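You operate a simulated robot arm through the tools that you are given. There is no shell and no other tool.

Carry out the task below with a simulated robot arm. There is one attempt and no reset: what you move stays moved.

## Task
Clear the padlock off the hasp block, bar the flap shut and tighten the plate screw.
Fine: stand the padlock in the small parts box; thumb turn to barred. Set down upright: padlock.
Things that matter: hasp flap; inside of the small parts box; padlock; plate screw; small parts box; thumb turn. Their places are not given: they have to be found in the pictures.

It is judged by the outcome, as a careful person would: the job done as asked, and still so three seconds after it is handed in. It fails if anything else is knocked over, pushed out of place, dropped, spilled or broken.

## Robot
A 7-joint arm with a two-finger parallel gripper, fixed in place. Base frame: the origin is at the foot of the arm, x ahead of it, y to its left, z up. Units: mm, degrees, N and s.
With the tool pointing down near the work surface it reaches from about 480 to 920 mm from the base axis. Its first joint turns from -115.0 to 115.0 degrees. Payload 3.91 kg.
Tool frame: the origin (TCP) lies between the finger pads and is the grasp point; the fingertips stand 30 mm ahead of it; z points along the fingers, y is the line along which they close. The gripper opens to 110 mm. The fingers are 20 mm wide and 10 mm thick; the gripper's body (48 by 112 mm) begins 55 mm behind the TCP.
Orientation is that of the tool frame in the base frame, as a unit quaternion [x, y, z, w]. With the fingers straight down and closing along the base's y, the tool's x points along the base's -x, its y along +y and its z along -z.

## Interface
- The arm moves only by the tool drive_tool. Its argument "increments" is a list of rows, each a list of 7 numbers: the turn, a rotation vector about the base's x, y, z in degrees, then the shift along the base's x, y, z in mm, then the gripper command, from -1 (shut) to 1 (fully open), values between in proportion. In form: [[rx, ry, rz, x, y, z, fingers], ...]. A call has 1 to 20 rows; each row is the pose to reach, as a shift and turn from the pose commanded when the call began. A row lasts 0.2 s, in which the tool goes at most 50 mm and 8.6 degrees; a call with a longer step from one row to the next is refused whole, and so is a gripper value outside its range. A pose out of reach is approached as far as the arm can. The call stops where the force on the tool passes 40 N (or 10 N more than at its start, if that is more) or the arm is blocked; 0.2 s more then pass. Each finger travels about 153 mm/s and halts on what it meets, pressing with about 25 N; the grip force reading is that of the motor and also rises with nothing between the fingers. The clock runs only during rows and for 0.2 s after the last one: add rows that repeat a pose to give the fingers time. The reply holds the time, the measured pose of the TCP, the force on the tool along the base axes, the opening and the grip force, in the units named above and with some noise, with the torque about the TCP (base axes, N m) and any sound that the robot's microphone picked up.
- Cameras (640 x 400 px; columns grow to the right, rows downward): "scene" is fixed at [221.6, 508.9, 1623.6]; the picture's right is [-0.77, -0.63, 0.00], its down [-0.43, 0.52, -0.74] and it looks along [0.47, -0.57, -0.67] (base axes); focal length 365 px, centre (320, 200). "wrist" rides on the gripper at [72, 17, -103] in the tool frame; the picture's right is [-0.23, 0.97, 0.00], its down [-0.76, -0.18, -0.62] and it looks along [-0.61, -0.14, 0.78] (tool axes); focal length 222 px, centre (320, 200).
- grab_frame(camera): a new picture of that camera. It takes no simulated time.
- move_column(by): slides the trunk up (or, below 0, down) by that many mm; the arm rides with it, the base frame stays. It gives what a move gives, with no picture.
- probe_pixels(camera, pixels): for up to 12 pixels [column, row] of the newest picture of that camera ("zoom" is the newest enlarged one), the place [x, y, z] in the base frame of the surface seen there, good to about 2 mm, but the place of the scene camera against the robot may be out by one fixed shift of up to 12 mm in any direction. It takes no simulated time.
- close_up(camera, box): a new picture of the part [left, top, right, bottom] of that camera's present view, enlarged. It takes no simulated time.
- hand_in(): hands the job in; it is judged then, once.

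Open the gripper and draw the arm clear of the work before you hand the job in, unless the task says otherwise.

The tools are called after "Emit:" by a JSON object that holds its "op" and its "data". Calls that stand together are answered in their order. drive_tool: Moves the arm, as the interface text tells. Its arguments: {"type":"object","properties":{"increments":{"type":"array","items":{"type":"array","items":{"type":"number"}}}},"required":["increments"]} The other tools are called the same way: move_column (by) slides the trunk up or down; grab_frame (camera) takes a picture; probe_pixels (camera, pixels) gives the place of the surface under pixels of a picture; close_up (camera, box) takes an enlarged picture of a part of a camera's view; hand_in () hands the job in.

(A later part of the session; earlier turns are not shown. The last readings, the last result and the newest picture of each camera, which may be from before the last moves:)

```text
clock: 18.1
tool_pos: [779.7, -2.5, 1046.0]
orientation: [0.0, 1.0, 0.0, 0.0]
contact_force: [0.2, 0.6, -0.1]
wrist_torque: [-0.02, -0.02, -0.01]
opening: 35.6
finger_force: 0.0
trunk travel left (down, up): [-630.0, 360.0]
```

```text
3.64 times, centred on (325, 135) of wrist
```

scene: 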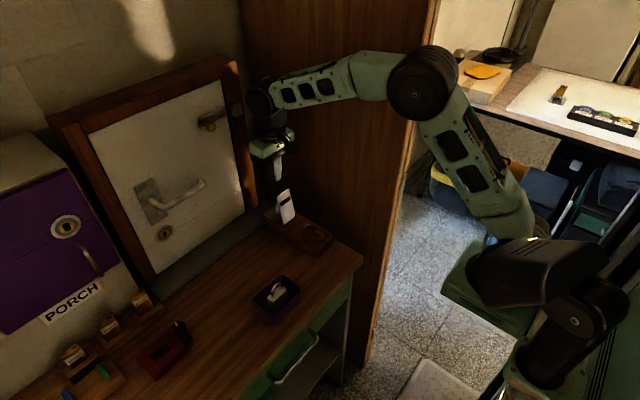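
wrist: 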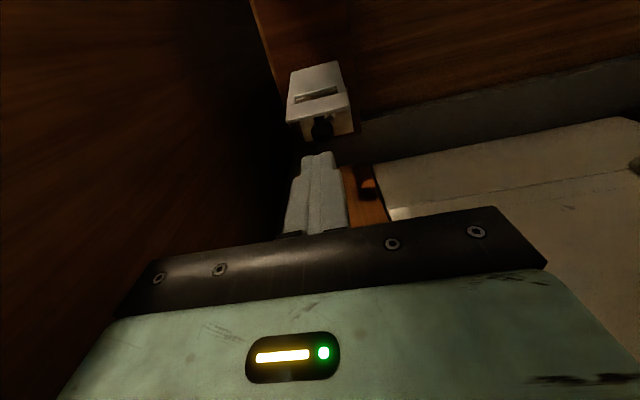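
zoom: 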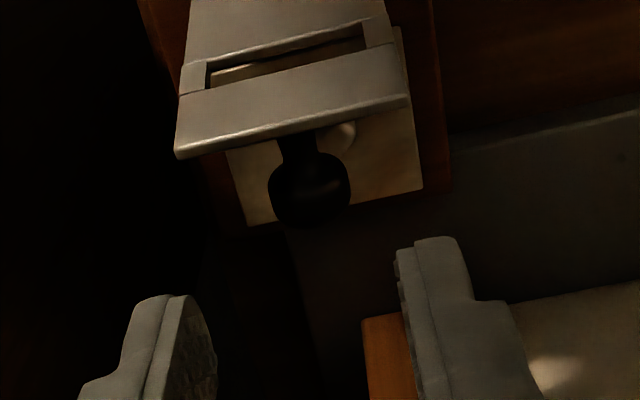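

Actual pose is about (779.8, −2.9, 1046). I shift to x≈775, y≈−1.2 and descend to z≈993 so the fingertips straddle the knob.

Emit:
{"op": "drive_tool", "data": {"increments": [[0, 0, 0, -4.8, 1.7, 0, -0.35], [0, 0, 0, -4.8, 1.7, -20, -0.35], [0, 0, 0, -4.8, 1.7, -40, -0.35], [0, 0, 0, -4.8, 1.7, -53, -0.35], [0, 0, 0, -4.8, 1.7, -53, -0.35]]}}

Emit:
{"op": "drive_tool", "data": {"increments": [[0, 0, 0, 0, 0, 0, -0.35]]}}

Emit:
{"op": "close_up", "data": {"camera": "wrist", "box": [250, 80, 400, 230]}}

Emit:
{"op": "close_up", "data": {"camera": "scene", "box": [240, 150, 320, 240]}}

```text
clock: 19.3
tool_pos: [772.6, -0.3, 992.3]
orientation: [0.001, 1.0, 0.0, 0.0]
contact_force: [0.4, 0.6, -0.4]
wrist_torque: [0.03, -0.03, 0.01]
opening: 36.0
finger_force: 0.2
trunk travel left (down, up): [-630.0, 360.0]
```

```text
clock: 19.7
tool_pos: [773.7, 1.1, 991.2]
orientation: [0.0, 1.0, 0.0, 0.0]
contact_force: [0.0, -0.2, -0.5]
wrist_torque: [-0.05, -0.03, -0.03]
opening: 35.6
finger_force: 0.1
trunk travel left (down, up): [-630.0, 360.0]
```

```text
2.67 times, centred on (325, 155) of wrist
```

zoom: 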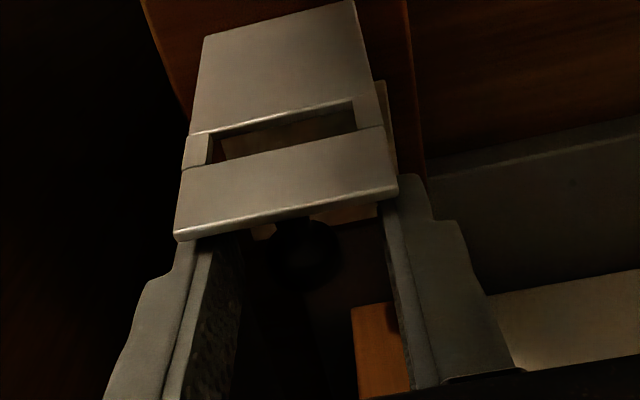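

```text
4.44 times, centred on (280, 195) of scene
```

zoom: 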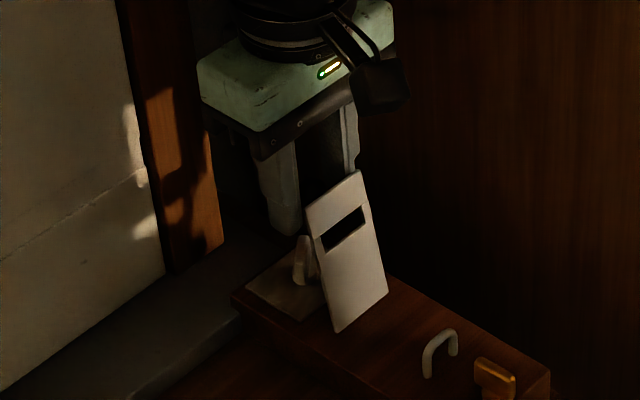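

The knob sits between the fingers (zoom ~ (310,250)). I enlarge and probe it once more before closing.

Emit:
{"op": "close_up", "data": {"camera": "wrist", "box": [285, 140, 365, 220]}}

Emit:
{"op": "probe_pixels", "data": {"camera": "zoom", "pixels": [[260, 260], [300, 260], [280, 300], [230, 260], [320, 240], [280, 240], [260, 320], [300, 320], [100, 200], [400, 130]]}}

```text
5.00 times, centred on (325, 180) of wrist
```

zoom: 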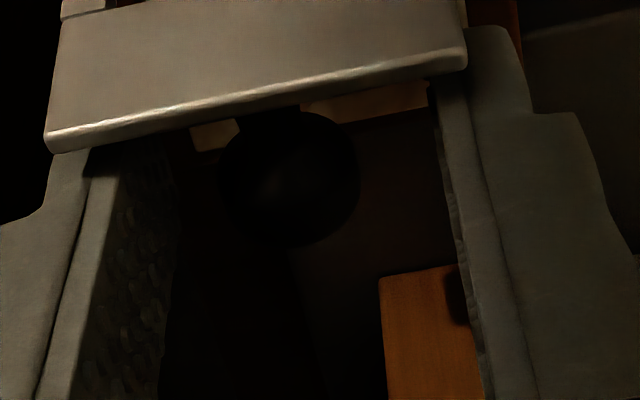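

```text
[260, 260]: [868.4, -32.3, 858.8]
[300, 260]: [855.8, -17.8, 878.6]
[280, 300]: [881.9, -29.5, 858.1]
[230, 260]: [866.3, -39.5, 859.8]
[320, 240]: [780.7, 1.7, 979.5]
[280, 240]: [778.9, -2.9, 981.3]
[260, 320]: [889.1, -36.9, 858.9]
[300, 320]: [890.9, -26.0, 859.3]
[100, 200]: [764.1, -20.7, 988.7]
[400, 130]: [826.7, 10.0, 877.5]
```

The knob centre is ~2 mm to the right (−y) of the gripper's centre. I shift −1.8 mm in y and close on the knob.

Emit:
{"op": "drive_tool", "data": {"increments": [[0, 0, 0, 0.5, -1.8, 0, -0.35], [0, 0, 0, 0.5, -1.8, 0, -0.6], [0, 0, 0, 0.5, -1.8, 0, -0.75], [0, 0, 0, 0.5, -1.8, 0, -0.85], [0, 0, 0, 0.5, -1.8, 0, -0.85]]}}

Emit:
{"op": "close_up", "data": {"camera": "wrist", "box": [285, 140, 365, 220]}}

```text
clock: 20.9
tool_pos: [774.0, -0.5, 991.6]
orientation: [0.0, 1.0, 0.001, 0.0]
contact_force: [0.6, 6.8, -0.9]
wrist_torque: [0.1, -0.05, 0.0]
opening: 16.7
finger_force: 44.9
trunk travel left (down, up): [-630.0, 360.0]
```

```text
5.00 times, centred on (325, 180) of wrist
```

zoom: 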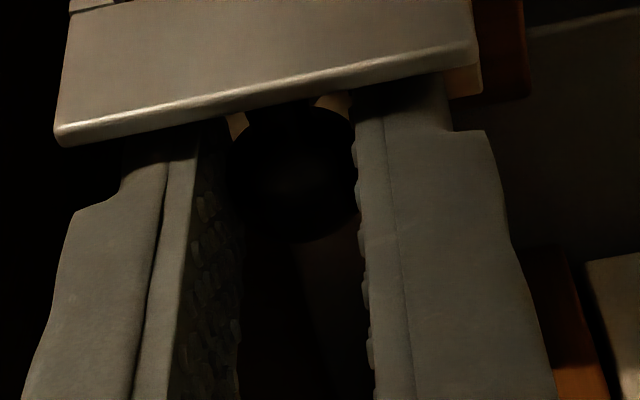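

Knob held at 16.7 mm. I begin swinging the flap along the computed arc to about vertical, checking forces.

Emit:
{"op": "drive_tool", "data": {"increments": [[0, 0, 0, -4, 0.6, 1.7, -0.85], [0, 0, 0, -8.1, 0.6, 3.2, -0.85], [0, 0, 0, -15.3, 0.6, 5.3, -0.85], [0, 0, 0, -22.7, 0.6, 6.7, -0.85], [0, 0, 0, -22.7, 0.6, 6.7, -0.85]]}}

Emit:
{"op": "close_up", "data": {"camera": "scene", "box": [240, 150, 320, 240]}}

```text
clock: 22.1
tool_pos: [752.4, 0.3, 999.1]
orientation: [0.0, 1.0, 0.0, 0.001]
contact_force: [13.7, 3.5, -0.9]
wrist_torque: [0.06, -1.52, 0.03]
opening: 17.2
finger_force: 44.9
trunk travel left (down, up): [-630.0, 360.0]
```

```text
4.44 times, centred on (280, 195) of scene
```

zoom: 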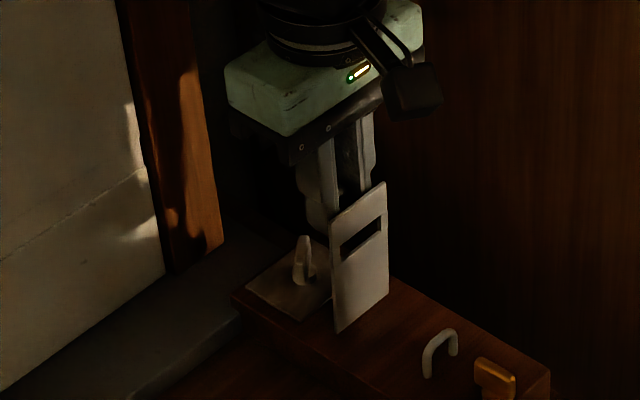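

The flap is near vertical; 13.7 N resistance and a 1.5 N·m torque come from the tight pads. I ease the grip slightly and see how the readings change.

Emit:
{"op": "drive_tool", "data": {"increments": [[0, 0, 0, 0, 0, 0, -0.68], [0, 0, 0, 0, 0, 0, -0.68]]}}

```text
clock: 22.7
tool_pos: [749.2, -1.0, 997.5]
orientation: [0.001, 1.0, -0.001, 0.0]
contact_force: [-0.2, 1.7, -1.9]
wrist_torque: [0.01, 0.02, -0.01]
opening: 18.1
finger_force: 0.8
trunk travel left (down, up): [-630.0, 360.0]
```

Grip is now loose (18.1 mm, no force). I check whether the flap stays where it is.

Emit:
{"op": "close_up", "data": {"camera": "scene", "box": [240, 150, 320, 240]}}

Emit:
{"op": "close_up", "data": {"camera": "wrist", "box": [270, 130, 380, 230]}}

```text
4.44 times, centred on (280, 195) of scene
```

zoom: 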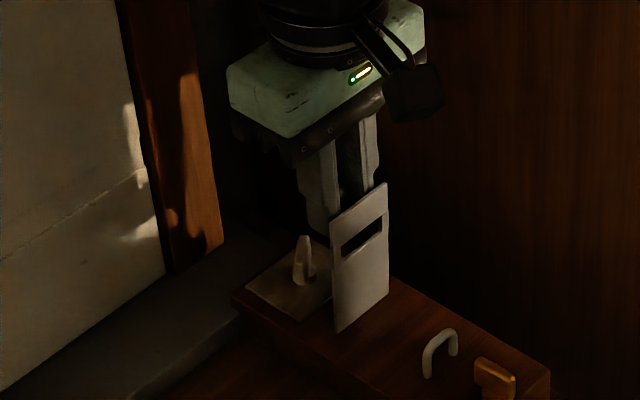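

```text
4.00 times, centred on (325, 180) of wrist
```

zoom: 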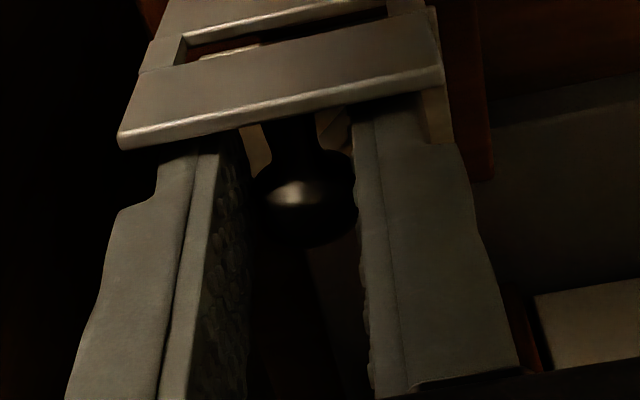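

The flap stays near vertical unaided. I regrip lightly and swing to about φ≈72°, then loosen to test whether hinge friction holds it.

Emit:
{"op": "drive_tool", "data": {"increments": [[0, 0, 0, 0, 0, 0, -0.74], [0, 0, 0, -7.5, 0, 0.8, -0.74], [0, 0, 0, -15, 0, 0.8, -0.74], [0, 0, 0, -20, 0, 0.3, -0.74], [0, 0, 0, -20, 0, 0.3, -0.74]]}}

Emit:
{"op": "drive_tool", "data": {"increments": [[0, 0, 0, 0, 0, 0, -0.68], [0, 0, 0, 0, 0, 0, -0.68]]}}

Emit:
{"op": "close_up", "data": {"camera": "scene", "box": [240, 150, 320, 240]}}

Emit:
{"op": "close_up", "data": {"camera": "wrist", "box": [270, 130, 380, 230]}}

```text
clock: 23.9
tool_pos: [731.9, -0.6, 999.7]
orientation: [0.0, 1.0, 0.0, 0.001]
contact_force: [15.8, 6.1, -1.1]
wrist_torque: [0.09, -1.7, 0.08]
opening: 16.8
finger_force: 44.9
trunk travel left (down, up): [-630.0, 360.0]
```

```text
clock: 24.5
tool_pos: [730.5, -0.9, 998.0]
orientation: [0.0, 1.0, 0.0, -0.001]
contact_force: [0.3, 1.7, -0.3]
wrist_torque: [0.02, 0.04, -0.01]
opening: 18.9
finger_force: 1.1
trunk travel left (down, up): [-630.0, 360.0]
```

```text
4.44 times, centred on (280, 195) of scene
```

zoom: 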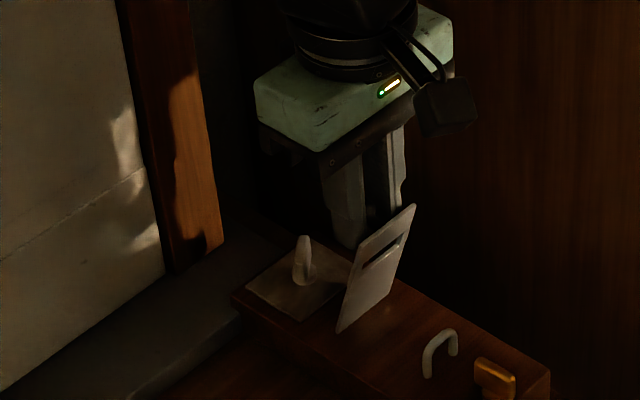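

```text
4.00 times, centred on (325, 180) of wrist
```

zoom: 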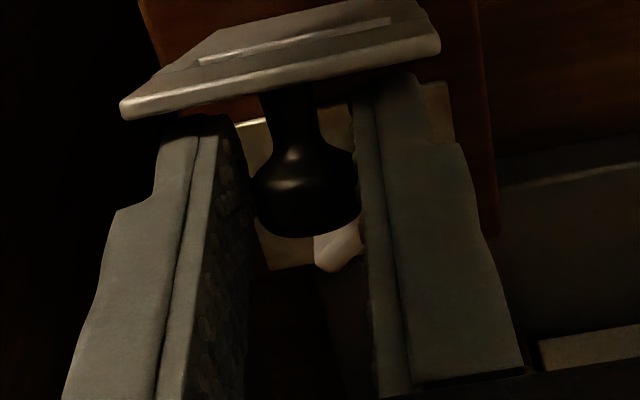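

The flap holds at about 70° on hinge friction. I repeat grip–swing–loosen to φ≈52°.

Emit:
{"op": "drive_tool", "data": {"increments": [[0, 0, 0, 0, 0, 0, -0.74], [0, 0, 0, -7, 0, -1, -0.74], [0, 0, 0, -13.9, 0, -2.7, -0.74], [0, 0, 0, -20.5, 0, -4.8, -0.74], [0, 0, 0, -26.7, 0, -7.3, -0.74], [0, 0, 0, -26.7, 0, -7.3, -0.74]]}}

Emit:
{"op": "drive_tool", "data": {"increments": [[0, 0, 0, 0, 0, 0, -0.67], [0, 0, 0, 0, 0, 0, -0.67]]}}

Emit:
{"op": "close_up", "data": {"camera": "scene", "box": [250, 160, 330, 250]}}

Emit:
{"op": "close_up", "data": {"camera": "wrist", "box": [270, 130, 380, 230]}}

```text
clock: 25.9
tool_pos: [703.8, -0.1, 991.6]
orientation: [0.001, 1.0, 0.0, -0.001]
contact_force: [13.6, 2.2, 4.4]
wrist_torque: [-0.01, -1.58, 0.05]
opening: 17.0
finger_force: 45.3
trunk travel left (down, up): [-630.0, 360.0]
```

```text
clock: 26.5
tool_pos: [703.4, 0.2, 992.2]
orientation: [0.0, 1.0, -0.001, -0.001]
contact_force: [-0.5, -0.2, -0.2]
wrist_torque: [0.0, 0.0, 0.02]
opening: 18.2
finger_force: 0.1
trunk travel left (down, up): [-630.0, 360.0]
```

```text
4.44 times, centred on (290, 205) of scene
```

zoom: 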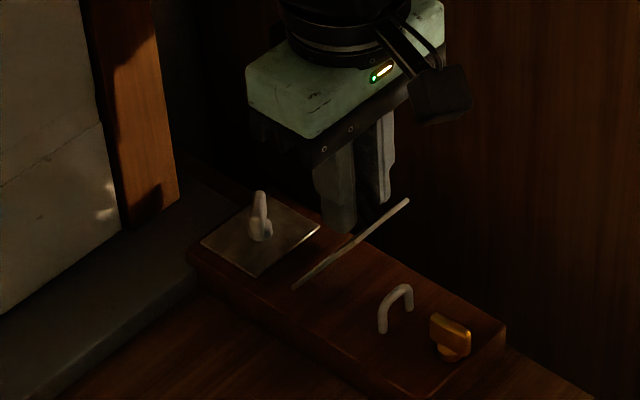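

```text
4.00 times, centred on (325, 180) of wrist
```

zoom: 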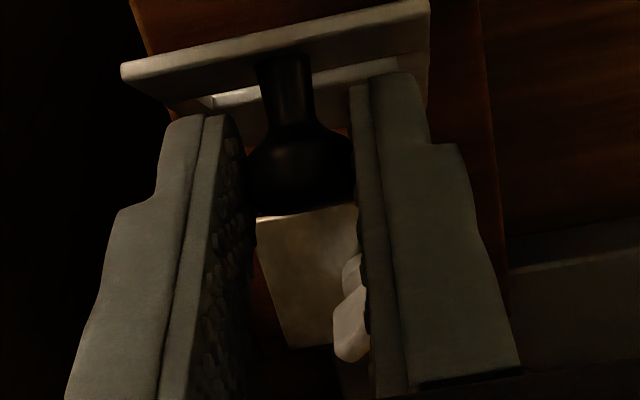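

Flap at ~52° and holding. Next swing to φ≈34°.

Emit:
{"op": "drive_tool", "data": {"increments": [[0, 0, 0, 0, 0, 0, -0.74], [0, 0, 0, -6, 0, -3.1, -0.74], [0, 0, 0, -11.8, 0, -6.6, -0.74], [0, 0, 0, -17.3, 0, -10.5, -0.74], [0, 0, 0, -22.4, 0, -14.9, -0.74], [0, 0, 0, -22.4, 0, -14.9, -0.74]]}}

Emit:
{"op": "drive_tool", "data": {"increments": [[0, 0, 0, 0, 0, 0, -0.67], [0, 0, 0, 0, 0, 0, -0.67]]}}

Emit:
{"op": "close_up", "data": {"camera": "scene", "box": [260, 170, 340, 260]}}

Emit:
{"op": "close_up", "data": {"camera": "wrist", "box": [270, 130, 380, 230]}}

```text
clock: 27.9
tool_pos: [682.7, 0.5, 975.1]
orientation: [0.0, 1.0, 0.0, 0.0]
contact_force: [8.8, 2.6, 10.5]
wrist_torque: [0.0, -1.43, -0.01]
opening: 17.3
finger_force: 44.8
trunk travel left (down, up): [-630.0, 360.0]
```

```text
clock: 28.5
tool_pos: [682.8, -0.5, 976.8]
orientation: [0.0, 1.0, 0.0, -0.002]
contact_force: [0.5, 0.2, 0.4]
wrist_torque: [0.0, 0.02, 0.0]
opening: 18.6
finger_force: 0.8
trunk travel left (down, up): [-630.0, 360.0]
```

```text
4.44 times, centred on (300, 215) of scene
```

zoom: 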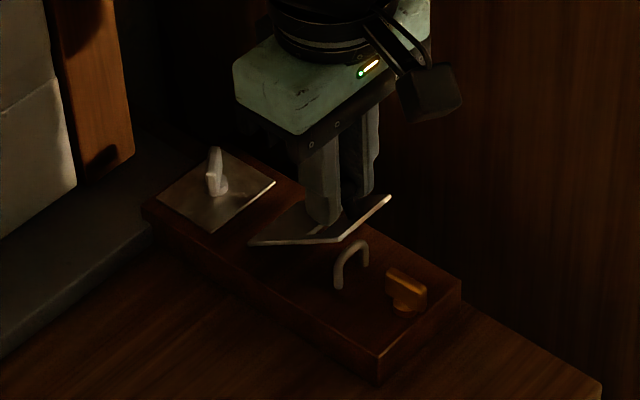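

```text
4.00 times, centred on (325, 180) of wrist
```

zoom: 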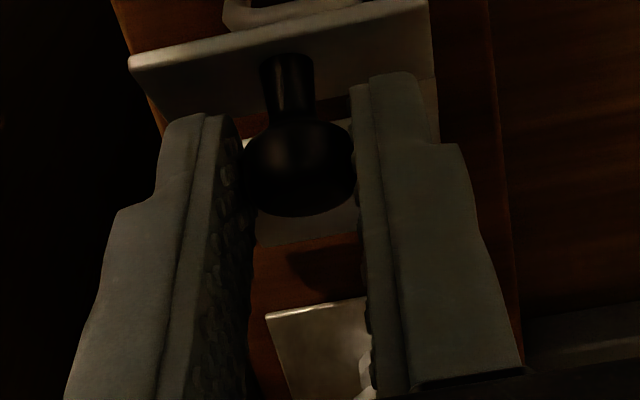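

Flap at ~34°. I continue to φ≈16°, fingertips still above the staple.

Emit:
{"op": "drive_tool", "data": {"increments": [[0, 0, 0, 0, 0, 0, -0.74], [0, 0, 0, -4.8, 0, -4.8, -0.74], [0, 0, 0, -9.3, 0, -9.9, -0.74], [0, 0, 0, -13.3, 0, -15.4, -0.74], [0, 0, 0, -16.8, 0, -21.1, -0.74], [0, 0, 0, -16.8, 0, -21.1, -0.74]]}}

Emit:
{"op": "drive_tool", "data": {"increments": [[0, 0, 0, 0, 0, 0, -0.67], [0, 0, 0, 0, 0, 0, -0.67]]}}

Emit:
{"op": "close_up", "data": {"camera": "scene", "box": [260, 170, 340, 260]}}

Emit:
{"op": "close_up", "data": {"camera": "wrist", "box": [270, 120, 380, 230]}}

```text
clock: 29.9
tool_pos: [665.3, 0.6, 955.2]
orientation: [0.0, 1.0, 0.0, -0.001]
contact_force: [5.1, 6.6, 13.2]
wrist_torque: [0.14, -1.34, 0.02]
opening: 17.2
finger_force: 44.9
trunk travel left (down, up): [-630.0, 360.0]
```

```text
clock: 30.5
tool_pos: [664.3, -0.8, 954.2]
orientation: [0.0, 1.0, 0.0, -0.001]
contact_force: [-0.9, 2.9, -1.4]
wrist_torque: [0.06, 0.04, 0.0]
opening: 19.7
finger_force: 1.5
trunk travel left (down, up): [-630.0, 360.0]
```

```text
4.44 times, centred on (300, 215) of scene
```

zoom: 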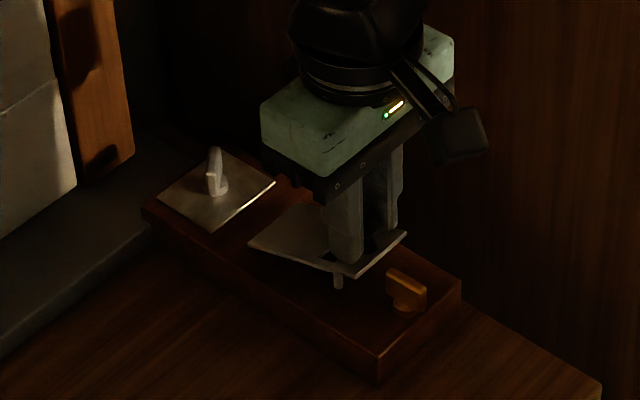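

```text
3.64 times, centred on (325, 175) of wrist
```

zoom: 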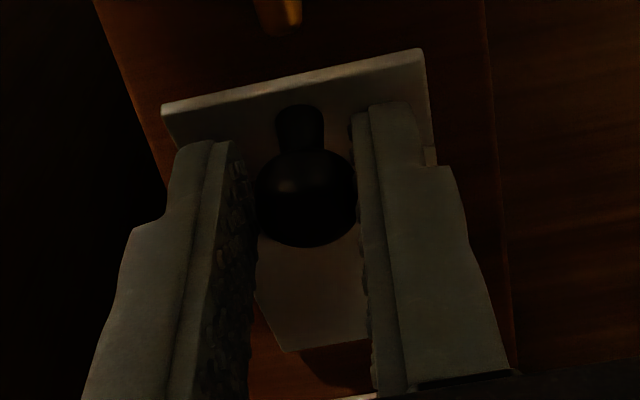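

Flap at ~16°, staple about to enter the slot. I grip and lower to near shut (φ≈2°), in small steps.

Emit:
{"op": "drive_tool", "data": {"increments": [[0, 0, 0, 0, 0, 0, -0.74], [0, 0, 0, -2.7, 0, -5.3, -0.74], [0, 0, 0, -5.2, 0, -10.8, -0.74], [0, 0, 0, -6.8, 0, -15.2, -0.74], [0, 0, 0, -8, 0, -19.4, -0.74], [0, 0, 0, -8, 0, -19.4, -0.74]]}}

Emit:
{"op": "drive_tool", "data": {"increments": [[0, 0, 0, 0, 0, 0, -0.67], [0, 0, 0, 0, 0, 0, -0.67]]}}

Emit:
{"op": "close_up", "data": {"camera": "scene", "box": [260, 170, 340, 260]}}

Emit:
{"op": "close_up", "data": {"camera": "wrist", "box": [270, 100, 380, 230]}}

```text
clock: 31.9
tool_pos: [656.8, -0.3, 936.0]
orientation: [0.001, 1.0, 0.0, 0.001]
contact_force: [6.6, 11.8, 12.1]
wrist_torque: [0.21, -1.33, -0.01]
opening: 16.9
finger_force: 45.3
trunk travel left (down, up): [-630.0, 360.0]
```

```text
clock: 32.5
tool_pos: [654.9, -2.2, 935.8]
orientation: [0.0, 1.0, 0.0, -0.001]
contact_force: [-1.3, 4.5, -1.4]
wrist_torque: [0.09, 0.05, 0.0]
opening: 20.5
finger_force: 2.0
trunk travel left (down, up): [-630.0, 360.0]
```

```text
4.44 times, centred on (300, 215) of scene
```

zoom: 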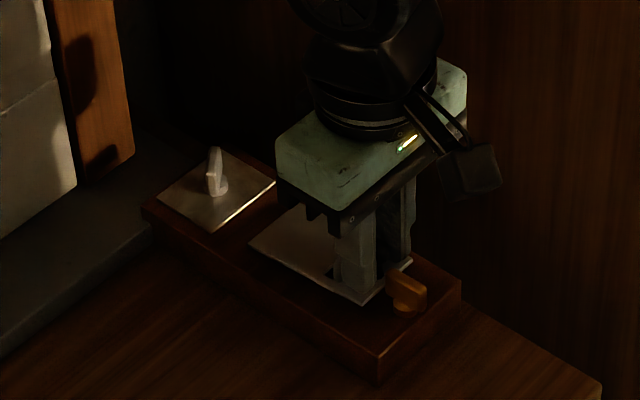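

```text
3.08 times, centred on (325, 165) of wrist
```

zoom: 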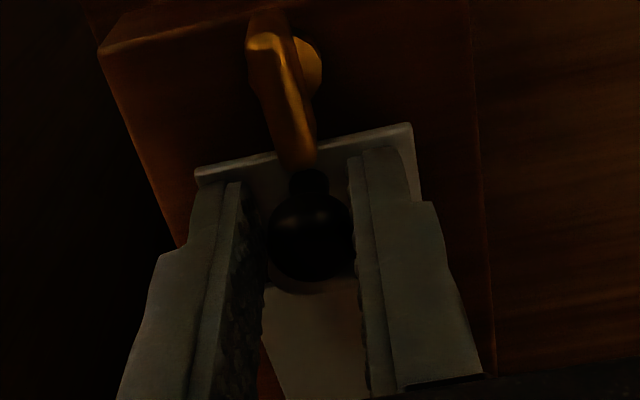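

The flap is within ~2–3° of shut. I recentre +1.2 mm in y, grip and press down the last few millimetres, watching force.

Emit:
{"op": "drive_tool", "data": {"increments": [[0, 0, 0, 0, 1.3, 0, -0.6], [0, 0, 0, 0, 1.3, 0, -0.74], [0, 0, 0, -0.4, 1.3, -1.5, -0.74], [0, 0, 0, -0.6, 1.3, -3, -0.74], [0, 0, 0, -0.8, 1.3, -4, -0.74], [0, 0, 0, -0.8, 1.3, -4, -0.74]]}}

Emit:
{"op": "close_up", "data": {"camera": "scene", "box": [260, 170, 340, 260]}}

```text
clock: 33.9
tool_pos: [656.1, 0.5, 933.3]
orientation: [0.001, 1.0, 0.0, 0.0]
contact_force: [-1.0, -10.5, 14.8]
wrist_torque: [-0.19, -1.25, 0.0]
opening: 17.0
finger_force: 44.9
trunk travel left (down, up): [-630.0, 360.0]
```

```text
4.44 times, centred on (300, 215) of scene
```

zoom: 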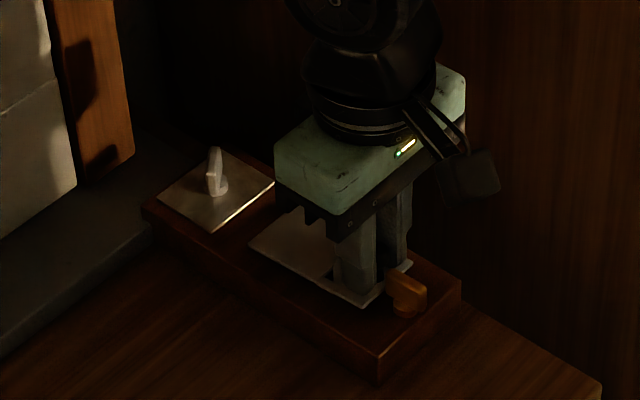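

Upward reaction 14.8 N; I press another 2 mm to see if it is against a stop.

Emit:
{"op": "drive_tool", "data": {"increments": [[0, 0, 0, 0, -0.7, -1, -0.74], [0, 0, 0, 0, -0.7, -2, -0.74], [0, 0, 0, 0, -0.7, -2, -0.74]]}}

Emit:
{"op": "drive_tool", "data": {"increments": [[0, 0, 0, 0, 0, 0, -0.64], [0, 0, 0, 0, 0, 0, -0.6]]}}

```text
clock: 34.7
tool_pos: [656.0, 0.0, 930.9]
orientation: [0.0, 1.0, 0.0, 0.001]
contact_force: [2.5, -12.1, 13.7]
wrist_torque: [-0.19, -1.25, 0.03]
opening: 16.8
finger_force: 44.7
trunk travel left (down, up): [-630.0, 360.0]
```

```text
clock: 35.3
tool_pos: [656.4, 1.2, 929.9]
orientation: [-0.001, 1.0, 0.0, -0.001]
contact_force: [0.1, -0.4, 0.1]
wrist_torque: [0.0, -0.04, -0.01]
opening: 22.0
finger_force: 0.2
trunk travel left (down, up): [-630.0, 360.0]
```

It was still moving against friction, not a stop. I open the fingers, rise ~45 mm and look at how far the flap is from shut.

Emit:
{"op": "drive_tool", "data": {"increments": [[0, 0, 0, 0, 0, 0, -0.5], [0, 0, 0, 0, 0, 15, -0.5], [0, 0, 0, 0, 0, 45, -0.5], [0, 0, 0, 0, 0, 45, -0.5]]}}

Emit:
{"op": "close_up", "data": {"camera": "scene", "box": [270, 190, 340, 260]}}

Emit:
{"op": "close_up", "data": {"camera": "wrist", "box": [270, 80, 380, 220]}}

```text
clock: 36.3
tool_pos: [655.5, -1.1, 974.5]
orientation: [0.0, 1.0, 0.0, 0.001]
contact_force: [-0.4, -0.3, 0.1]
wrist_torque: [0.01, 0.02, -0.01]
opening: 27.5
finger_force: 0.0
trunk travel left (down, up): [-630.0, 360.0]
```

```text
5.71 times, centred on (305, 225) of scene
```

zoom: 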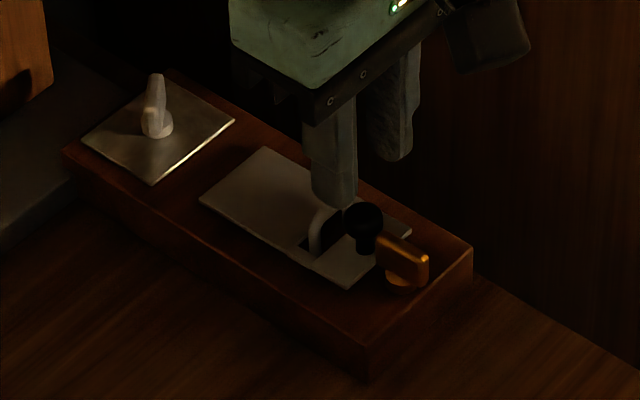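

```text
2.86 times, centred on (325, 150) of wrist
```

zoom: 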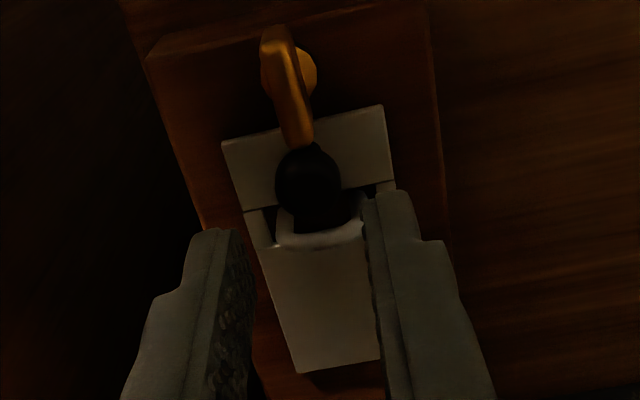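

The flap is through the staple and nearly flat. I probe its surface at tip and hinge (wrist zoom) to see the remaining angle.

Emit:
{"op": "probe_pixels", "data": {"camera": "zoom", "pixels": [[240, 170], [365, 130], [255, 200], [370, 175], [290, 290], [340, 290], [310, 350], [310, 180], [305, 200], [240, 150], [380, 110], [180, 150]]}}

Emit:
{"op": "close_up", "data": {"camera": "scene", "box": [290, 205, 330, 250]}}

Emit:
{"op": "probe_pixels", "data": {"camera": "zoom", "pixels": [[220, 235], [300, 285], [120, 150], [60, 110], [340, 260], [390, 220], [330, 170], [300, 330], [350, 150], [400, 205], [470, 225], [440, 270]]}}

```text
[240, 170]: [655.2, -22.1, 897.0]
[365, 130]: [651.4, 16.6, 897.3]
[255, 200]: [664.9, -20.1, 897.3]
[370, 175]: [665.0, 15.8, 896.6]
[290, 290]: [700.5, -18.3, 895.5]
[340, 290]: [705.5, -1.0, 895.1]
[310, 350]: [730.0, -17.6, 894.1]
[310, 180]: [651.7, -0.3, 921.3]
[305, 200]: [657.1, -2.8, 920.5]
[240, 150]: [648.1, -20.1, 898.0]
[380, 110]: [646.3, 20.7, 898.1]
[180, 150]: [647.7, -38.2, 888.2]
```

```text
8.89 times, centred on (310, 228) of scene
```

zoom: 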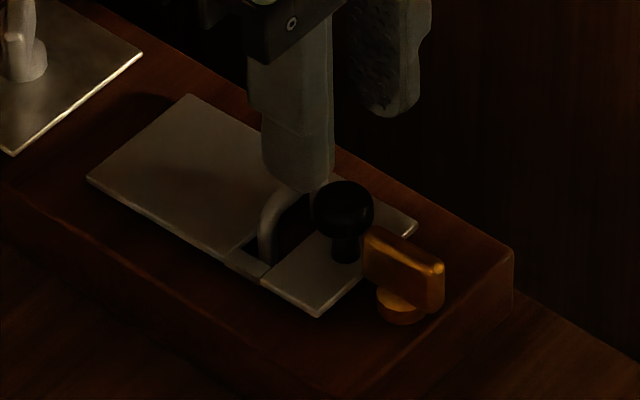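

```text
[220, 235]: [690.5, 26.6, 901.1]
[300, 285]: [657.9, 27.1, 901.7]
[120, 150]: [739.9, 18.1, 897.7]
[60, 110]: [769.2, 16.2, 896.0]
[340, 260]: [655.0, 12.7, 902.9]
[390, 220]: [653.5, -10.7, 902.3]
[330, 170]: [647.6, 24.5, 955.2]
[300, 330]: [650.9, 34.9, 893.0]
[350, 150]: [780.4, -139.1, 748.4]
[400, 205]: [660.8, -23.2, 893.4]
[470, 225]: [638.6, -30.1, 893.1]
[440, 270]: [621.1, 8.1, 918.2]
```

The flap tip is still ~4 mm high (898 vs 894 at the hinge). I close the fingers and press down on the knob's top (≈921) in small steps.

Emit:
{"op": "drive_tool", "data": {"increments": [[0, 0, 0, 0, 0, 0, -1], [0, 0, 0, 0, 0, 0, -1], [0, 0, 0, 0, 0, -12, -1], [0, 0, 0, 0, 0, -20, -1], [0, 0, 0, 0, 0, -23, -1], [0, 0, 0, 0, 0, -25, -1], [0, 0, 0, 0, 0, -26, -1], [0, 0, 0, 0, 0, -27, -1]]}}

```text
clock: 38.1
tool_pos: [656.8, 1.8, 949.4]
orientation: [0.0, 1.0, 0.001, 0.002]
contact_force: [0.6, -0.3, 12.3]
wrist_torque: [0.01, 0.02, -0.06]
opening: 0.1
finger_force: 25.2
trunk travel left (down, up): [-630.0, 360.0]
```

12 N contact on the knob. I keep pressing in 1 mm steps until the force climbs (stop).

Emit:
{"op": "drive_tool", "data": {"increments": [[0, 0, 0, 0, 0, -1, -1], [0, 0, 0, 0, 0, -2, -1], [0, 0, 0, 0, 0, -3, -1], [0, 0, 0, 0, 0, -3, -1]]}}

Emit:
{"op": "drive_tool", "data": {"increments": [[0, 0, 0, 0, 0, -1, -1], [0, 0, 0, 0, 0, -2, -1], [0, 0, 0, 0, 0, -2, -1]]}}

```text
clock: 39.0
tool_pos: [656.6, 0.9, 949.4]
orientation: [0.001, 1.0, 0.0, 0.004]
contact_force: [-7.0, -1.3, 20.1]
wrist_torque: [-0.06, 0.25, -0.04]
opening: 0.0
finger_force: 25.8
trunk travel left (down, up): [-630.0, 360.0]
stopped in row 4: the force on the tool passed its limit at 42 N (the readings are from after the stop); the commanded pose is now the measured one
```

```text
clock: 39.6
tool_pos: [656.9, 1.1, 949.2]
orientation: [0.001, 1.0, 0.001, 0.004]
contact_force: [-8.4, -2.6, 20.8]
wrist_torque: [-0.09, 0.3, 0.03]
opening: 0.3
finger_force: 25.0
trunk travel left (down, up): [-630.0, 360.0]
stopped in row 2: the force on the tool passed its limit at 42 N (the readings are from after the stop); the commanded pose is now the measured one
```

A firm stop at 42 N. I rise 60 mm and look at the flap.

Emit:
{"op": "drive_tool", "data": {"increments": [[0, 0, 0, 0, -1, 10, -1], [0, 0, 0, 0, -1, 40, -1], [0, 0, 0, -35, -1, 75, -1], [0, 0, 0, -35, -1, 75, -1]]}}

Emit:
{"op": "close_up", "data": {"camera": "wrist", "box": [270, 90, 390, 230]}}

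Emit:
{"op": "probe_pixels", "data": {"camera": "zoom", "pixels": [[240, 170], [365, 130], [255, 200], [370, 175], [290, 290], [340, 290], [310, 350], [310, 180], [305, 200], [240, 150], [380, 110], [180, 150]]}}

Emit:
{"op": "close_up", "data": {"camera": "scene", "box": [270, 190, 340, 260]}}

```text
clock: 40.6
tool_pos: [620.5, -1.3, 1019.7]
orientation: [0.0, 1.0, 0.001, 0.004]
contact_force: [0.4, 0.5, -0.2]
wrist_torque: [-0.03, -0.02, 0.01]
opening: 0.0
finger_force: 25.1
trunk travel left (down, up): [-630.0, 360.0]
```

```text
2.86 times, centred on (330, 160) of wrist
```

zoom: 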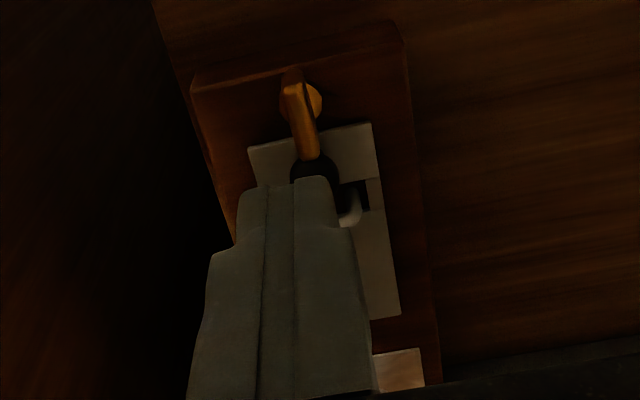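

```text
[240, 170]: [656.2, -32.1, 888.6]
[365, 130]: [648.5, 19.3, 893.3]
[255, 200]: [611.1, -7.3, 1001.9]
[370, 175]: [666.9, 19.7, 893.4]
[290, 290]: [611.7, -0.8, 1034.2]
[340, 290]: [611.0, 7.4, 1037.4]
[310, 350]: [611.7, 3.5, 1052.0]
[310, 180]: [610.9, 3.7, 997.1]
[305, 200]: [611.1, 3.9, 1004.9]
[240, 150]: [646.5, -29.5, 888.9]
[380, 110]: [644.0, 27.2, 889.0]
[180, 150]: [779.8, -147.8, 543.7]
```

```text
5.71 times, centred on (305, 225) of scene
```

zoom: 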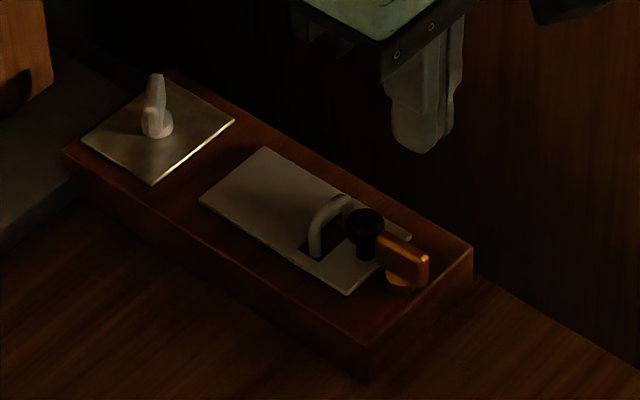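

The flap tip is now at z≈893: fully shut over the staple. I back off to view the thumb turn clearly.

Emit:
{"op": "drive_tool", "data": {"increments": [[0, 0, 0, -30, 0, 0, 0], [0, 0, 0, -60, 0, 0, 0.6], [0, 0, 0, -60, 0, 0, 0.6]]}}

Emit:
{"op": "close_up", "data": {"camera": "wrist", "box": [290, 130, 370, 220]}}

Emit:
{"op": "close_up", "data": {"camera": "scene", "box": [298, 214, 338, 254]}}

```text
clock: 41.4
tool_pos: [559.8, -4.1, 1020.6]
orientation: [0.001, 1.0, 0.002, 0.004]
contact_force: [-0.3, -0.3, 0.2]
wrist_torque: [-0.01, -0.02, -0.01]
opening: 88.0
finger_force: 0.0
trunk travel left (down, up): [-630.0, 360.0]
```

```text
4.44 times, centred on (330, 175) of wrist
```

zoom: 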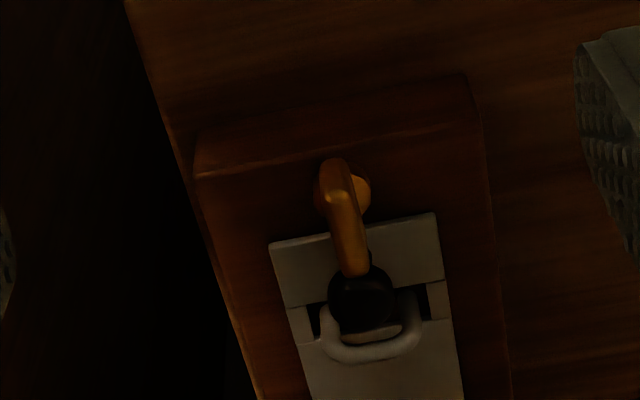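

```text
10.00 times, centred on (318, 234) of scene
```

zoom: 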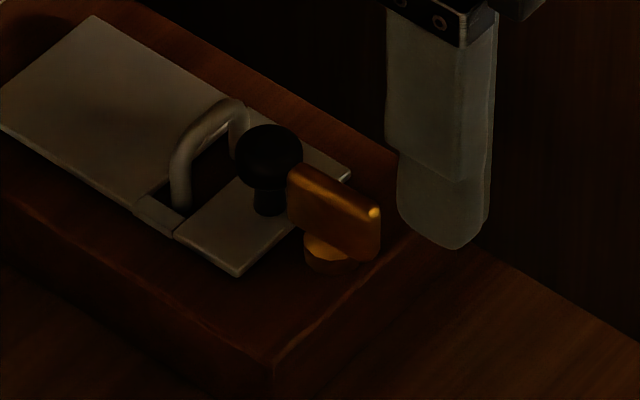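

I probe both ends and faces of the thumb turn bar in this scene zoom to measure its exact orientation, centre and height.

Emit:
{"op": "probe_pixels", "data": {"camera": "zoom", "pixels": [[300, 170], [375, 210], [295, 180], [372, 220], [295, 220], [375, 255], [340, 195], [335, 220], [325, 255], [345, 262], [270, 150], [268, 205]]}}

Emit:
{"op": "close_up", "data": {"camera": "wrist", "box": [312, 155, 352, 200]}}

Emit:
{"op": "probe_pixels", "data": {"camera": "zoom", "pixels": [[300, 130], [330, 130], [270, 170], [310, 170], [340, 170], [320, 250], [330, 290], [300, 290], [350, 290], [360, 180], [310, 220], [345, 250]]}}

```text
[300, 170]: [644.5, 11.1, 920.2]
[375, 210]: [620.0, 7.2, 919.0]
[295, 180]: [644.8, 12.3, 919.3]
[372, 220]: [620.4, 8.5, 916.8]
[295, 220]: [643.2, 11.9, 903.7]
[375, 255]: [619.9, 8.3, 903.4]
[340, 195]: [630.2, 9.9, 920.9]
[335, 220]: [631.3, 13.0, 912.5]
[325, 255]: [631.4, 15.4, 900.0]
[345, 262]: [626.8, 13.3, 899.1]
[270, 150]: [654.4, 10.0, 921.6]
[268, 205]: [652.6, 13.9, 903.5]
```

```text
8.89 times, centred on (332, 178) of wrist
```

zoom: 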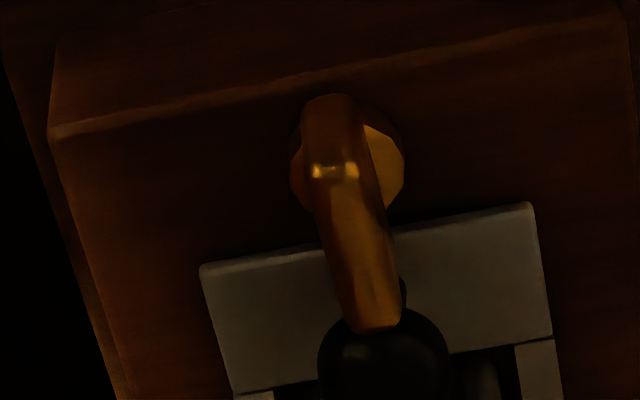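

```text
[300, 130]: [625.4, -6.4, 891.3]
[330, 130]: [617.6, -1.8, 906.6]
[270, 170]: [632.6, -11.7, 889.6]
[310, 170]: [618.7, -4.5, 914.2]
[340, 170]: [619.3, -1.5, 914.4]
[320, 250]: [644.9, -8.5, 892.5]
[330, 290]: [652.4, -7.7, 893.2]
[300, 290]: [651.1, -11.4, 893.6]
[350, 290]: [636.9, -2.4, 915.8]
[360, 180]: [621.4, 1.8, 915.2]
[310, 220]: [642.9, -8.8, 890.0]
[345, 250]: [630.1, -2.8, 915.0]
```

The bar is parallel to the flap edges (along x), about 26×6.5 mm, centre (631, −0.7), z 900–915, clear of the flap end. I approach with fingers astride it, offset to x≈625 so the fingers clear the flap knob while turning; first a hover at z≈962.

Emit:
{"op": "drive_tool", "data": {"increments": [[-0.2, 0.45, 0, 22, 1, 0, 0], [-0.2, 0.45, 0, 45, 2, -15, -0.4], [-0.2, 0.45, 0, 65, 3.4, -40, -0.4], [-0.2, 0.45, 0, 65, 3.4, -58, -0.4], [-0.2, 0.45, 0, 65, 3.4, -58, -0.4]]}}

Emit:
{"op": "drive_tool", "data": {"increments": [[0, 0, 0, 0, 0, 0, -0.4]]}}

Emit:
{"op": "close_up", "data": {"camera": "wrist", "box": [260, 110, 390, 230]}}

```text
clock: 42.6
tool_pos: [628.2, 5.0, 962.6]
orientation: [0.0, 1.0, -0.001, 0.0]
contact_force: [-0.1, 0.0, 0.0]
wrist_torque: [-0.02, 0.03, 0.02]
opening: 32.9
finger_force: 0.1
trunk travel left (down, up): [-630.0, 360.0]
```

```text
clock: 43.0
tool_pos: [626.3, 4.7, 961.8]
orientation: [0.0, 1.0, -0.001, 0.0]
contact_force: [-0.2, -0.4, 0.4]
wrist_torque: [0.0, -0.01, -0.01]
opening: 32.9
finger_force: 0.0
trunk travel left (down, up): [-630.0, 360.0]
```

```text
3.33 times, centred on (325, 170) of wrist
```

zoom: 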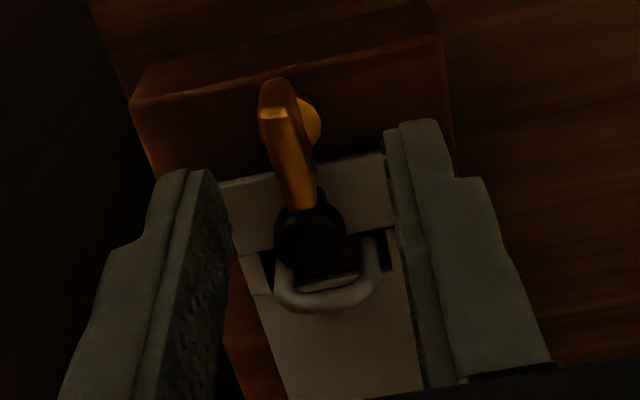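

The tool is at y≈4.8, about 5.5 mm too far left. I correct to (625, −0.7) and descend to z≈945 for a check.

Emit:
{"op": "drive_tool", "data": {"increments": [[0, 0, 0, -2, -5.5, 0, -0.4], [0, 0, 0, -2, -5.5, -16, -0.4], [0, 0, 0, -2, -5.5, -16, -0.4]]}}

Emit:
{"op": "drive_tool", "data": {"increments": [[0, 0, 0, 0, 0, 0, -0.4]]}}

Emit:
{"op": "close_up", "data": {"camera": "wrist", "box": [260, 110, 390, 230]}}

Emit:
{"op": "close_up", "data": {"camera": "scene", "box": [280, 195, 350, 265]}}

```text
clock: 43.8
tool_pos: [625.9, -3.3, 948.8]
orientation: [0.0, 1.0, -0.001, 0.0]
contact_force: [0.3, 0.6, 0.5]
wrist_torque: [-0.03, -0.01, -0.04]
opening: 32.8
finger_force: 0.1
trunk travel left (down, up): [-630.0, 360.0]
```

```text
clock: 44.2
tool_pos: [626.2, -2.0, 946.5]
orientation: [0.0, 1.0, 0.0, -0.001]
contact_force: [0.1, -0.5, 0.4]
wrist_torque: [-0.01, 0.0, -0.02]
opening: 32.6
finger_force: 0.1
trunk travel left (down, up): [-630.0, 360.0]
```

```text
3.33 times, centred on (325, 170) of wrist
```

zoom: 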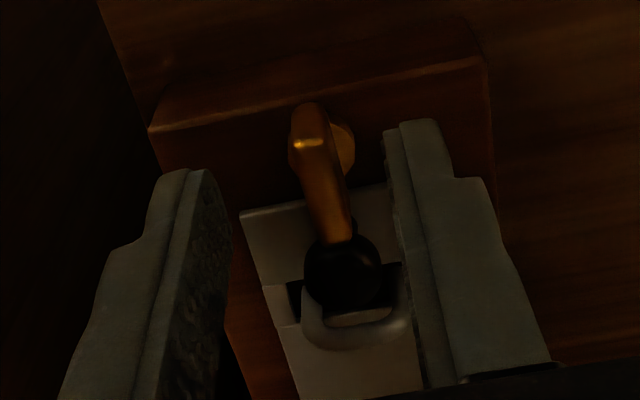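

```text
5.71 times, centred on (315, 230) of scene
```

zoom: 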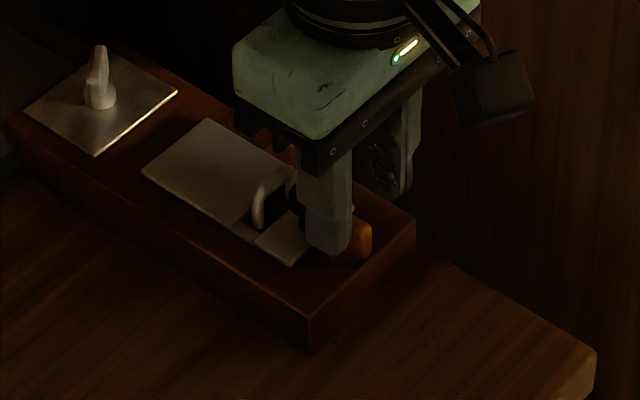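

Now y≈−2.2; I shift +1.4 and descend to z≈933 so the fingertips (≈903) flank the bar, then close.

Emit:
{"op": "drive_tool", "data": {"increments": [[0, 0, 0, -1, 1.4, -7, -0.4], [0, 0, 0, -1, 1.4, -14, -0.4], [0, 0, 0, -1, 1.4, -14, -0.6], [0, 0, 0, -1, 1.4, -14, -0.8], [0, 0, 0, -1, 1.4, -14, -0.9], [0, 0, 0, -1, 1.4, -14, -0.95]]}}

Emit:
{"op": "close_up", "data": {"camera": "wrist", "box": [260, 110, 390, 230]}}

```text
clock: 45.6
tool_pos: [625.4, 0.3, 934.3]
orientation: [-0.001, 1.0, -0.001, 0.0]
contact_force: [-0.4, 1.6, -0.8]
wrist_torque: [0.11, -0.12, 0.0]
opening: 7.9
finger_force: 44.9
trunk travel left (down, up): [-630.0, 360.0]
```

```text
3.33 times, centred on (325, 170) of wrist
```

zoom: 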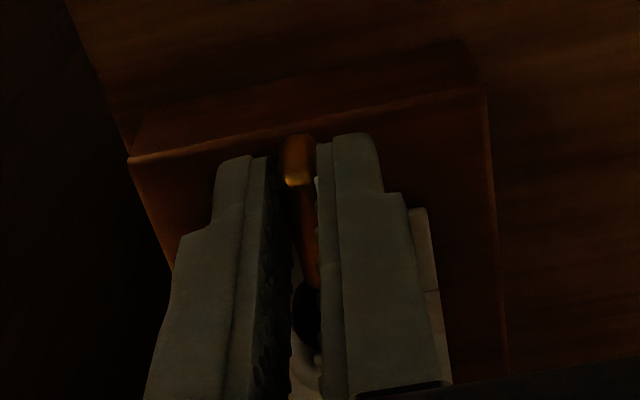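

The bar is gripped at 7.9 mm. I test a small turn of +8° about the bar's axis (with the matching shift) and read the torque.

Emit:
{"op": "drive_tool", "data": {"increments": [[0, 0, 4, 0.01, -0.42, 0, -0.95], [0, 0, 8, 0.06, -0.83, 0, -0.95], [0, 0, 8, 0.06, -0.83, 0, -0.95]]}}

```text
clock: 46.4
tool_pos: [625.3, -0.7, 933.1]
orientation: [-0.07, 0.998, -0.001, 0.0]
contact_force: [8.4, 5.1, -4.4]
wrist_torque: [0.1, 0.6, 0.05]
opening: 7.7
finger_force: 45.1
trunk travel left (down, up): [-630.0, 360.0]
```

Almost no resisting torque about z (0.05 N·m). I look whether the bar turned with the fingers.

Emit:
{"op": "close_up", "data": {"camera": "wrist", "box": [260, 110, 390, 230]}}

Emit:
{"op": "close_up", "data": {"camera": "scene", "box": [295, 215, 345, 260]}}

```text
3.33 times, centred on (325, 170) of wrist
```

zoom: 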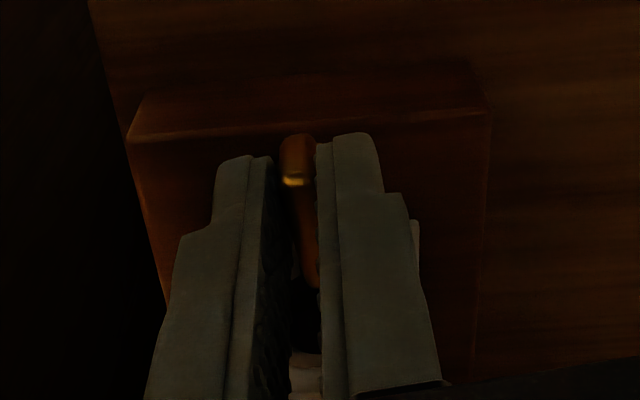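

```text
8.89 times, centred on (320, 238) of scene
```

zoom: 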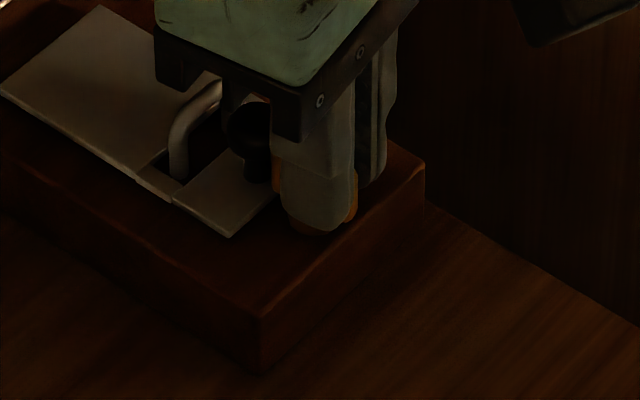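

The bar moves freely counter-clockwise. I test the other direction: back to 0° and then −8°.

Emit:
{"op": "drive_tool", "data": {"increments": [[0, 0, -4, -0.05, 0.42, 0, -0.95], [0, 0, -8, -0.06, 0.83, 0, -0.95], [0, 0, -8, -0.06, 0.83, 0, -0.95]]}}

Emit:
{"op": "drive_tool", "data": {"increments": [[0, 0, -4, 0.01, 0.42, 0, -0.95], [0, 0, -8, 0.06, 0.83, 0, -0.95], [0, 0, -8, 0.06, 0.83, 0, -0.95]]}}

Emit:
{"op": "close_up", "data": {"camera": "wrist", "box": [260, 110, 390, 230]}}

```text
clock: 47.2
tool_pos: [625.4, 0.4, 934.4]
orientation: [0.001, 1.0, -0.001, 0.0]
contact_force: [8.5, 7.1, -11.5]
wrist_torque: [0.25, -1.48, 0.05]
opening: 8.0
finger_force: 44.3
trunk travel left (down, up): [-630.0, 360.0]
```

```text
clock: 48.0
tool_pos: [625.1, 0.2, 933.0]
orientation: [0.071, 0.997, -0.001, -0.001]
contact_force: [4.9, 1.0, -5.1]
wrist_torque: [0.08, -0.2, 0.85]
opening: 9.9
finger_force: 45.5
trunk travel left (down, up): [-630.0, 360.0]
```

```text
3.33 times, centred on (325, 170) of wrist
```

zoom: 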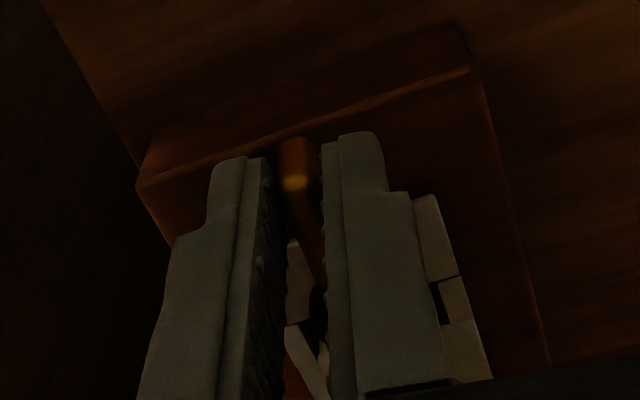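

Clockwise is blocked (0.85 N·m, fingers forced apart), so counter-clockwise is the way to barred. I return to 0° and turn on to +40°.

Emit:
{"op": "drive_tool", "data": {"increments": [[0, 0, 8, -0.06, -0.83, 0, -0.95], [0, 0, 16, 0, -1.67, 0, -0.95], [0, 0, 24, 0.17, -2.48, 0, -0.95], [0, 0, 32, 0.46, -3.27, 0, -0.95], [0, 0, 40, 0.85, -4.01, 0, -0.95], [0, 0, 48, 1.34, -4.69, 0, -0.95], [0, 0, 48, 1.34, -4.69, 0, -0.95]]}}

Emit:
{"op": "close_up", "data": {"camera": "wrist", "box": [260, 110, 390, 230]}}

Emit:
{"op": "close_up", "data": {"camera": "scene", "box": [295, 215, 345, 260]}}

```text
clock: 49.6
tool_pos: [626.7, -4.9, 934.8]
orientation: [-0.342, 0.94, -0.002, -0.002]
contact_force: [-6.8, -7.8, -12.8]
wrist_torque: [-1.01, 1.23, -0.02]
opening: 8.0
finger_force: 45.1
trunk travel left (down, up): [-630.0, 360.0]
```

```text
3.33 times, centred on (325, 170) of wrist
```

zoom: 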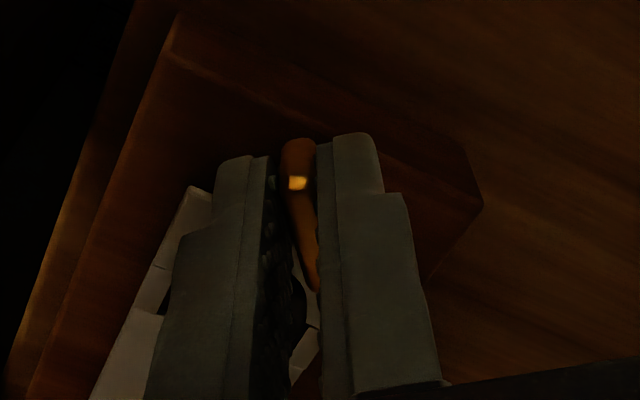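

```text
8.89 times, centred on (320, 238) of scene
```

zoom: 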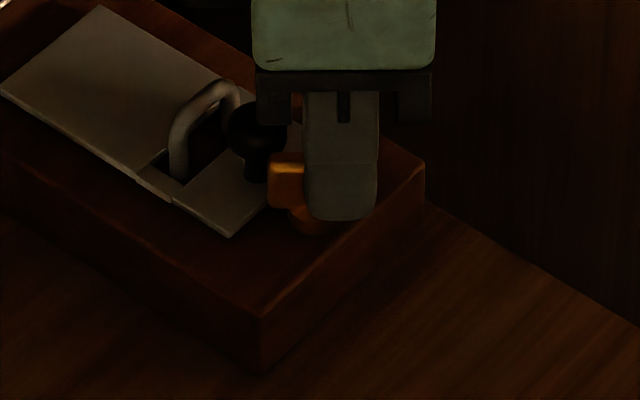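

The bar follows at 40°. Some stress built up, so I loosen, let it relax, and regrip before the second half.

Emit:
{"op": "drive_tool", "data": {"increments": [[0, 0, 0, 0, 0, 0, -0.78], [0, 0, 0, 0, 0, 0, -0.78], [0, 0, 0, 0, 0, 0, -0.95], [0, 0, 0, 0, 0, 0, -0.95]]}}

```text
clock: 50.6
tool_pos: [627.9, -3.7, 935.1]
orientation: [-0.343, 0.939, -0.002, 0.001]
contact_force: [7.0, 0.7, 6.8]
wrist_torque: [0.16, -0.18, 0.01]
opening: 7.7
finger_force: 44.9
trunk travel left (down, up): [-630.0, 360.0]
```

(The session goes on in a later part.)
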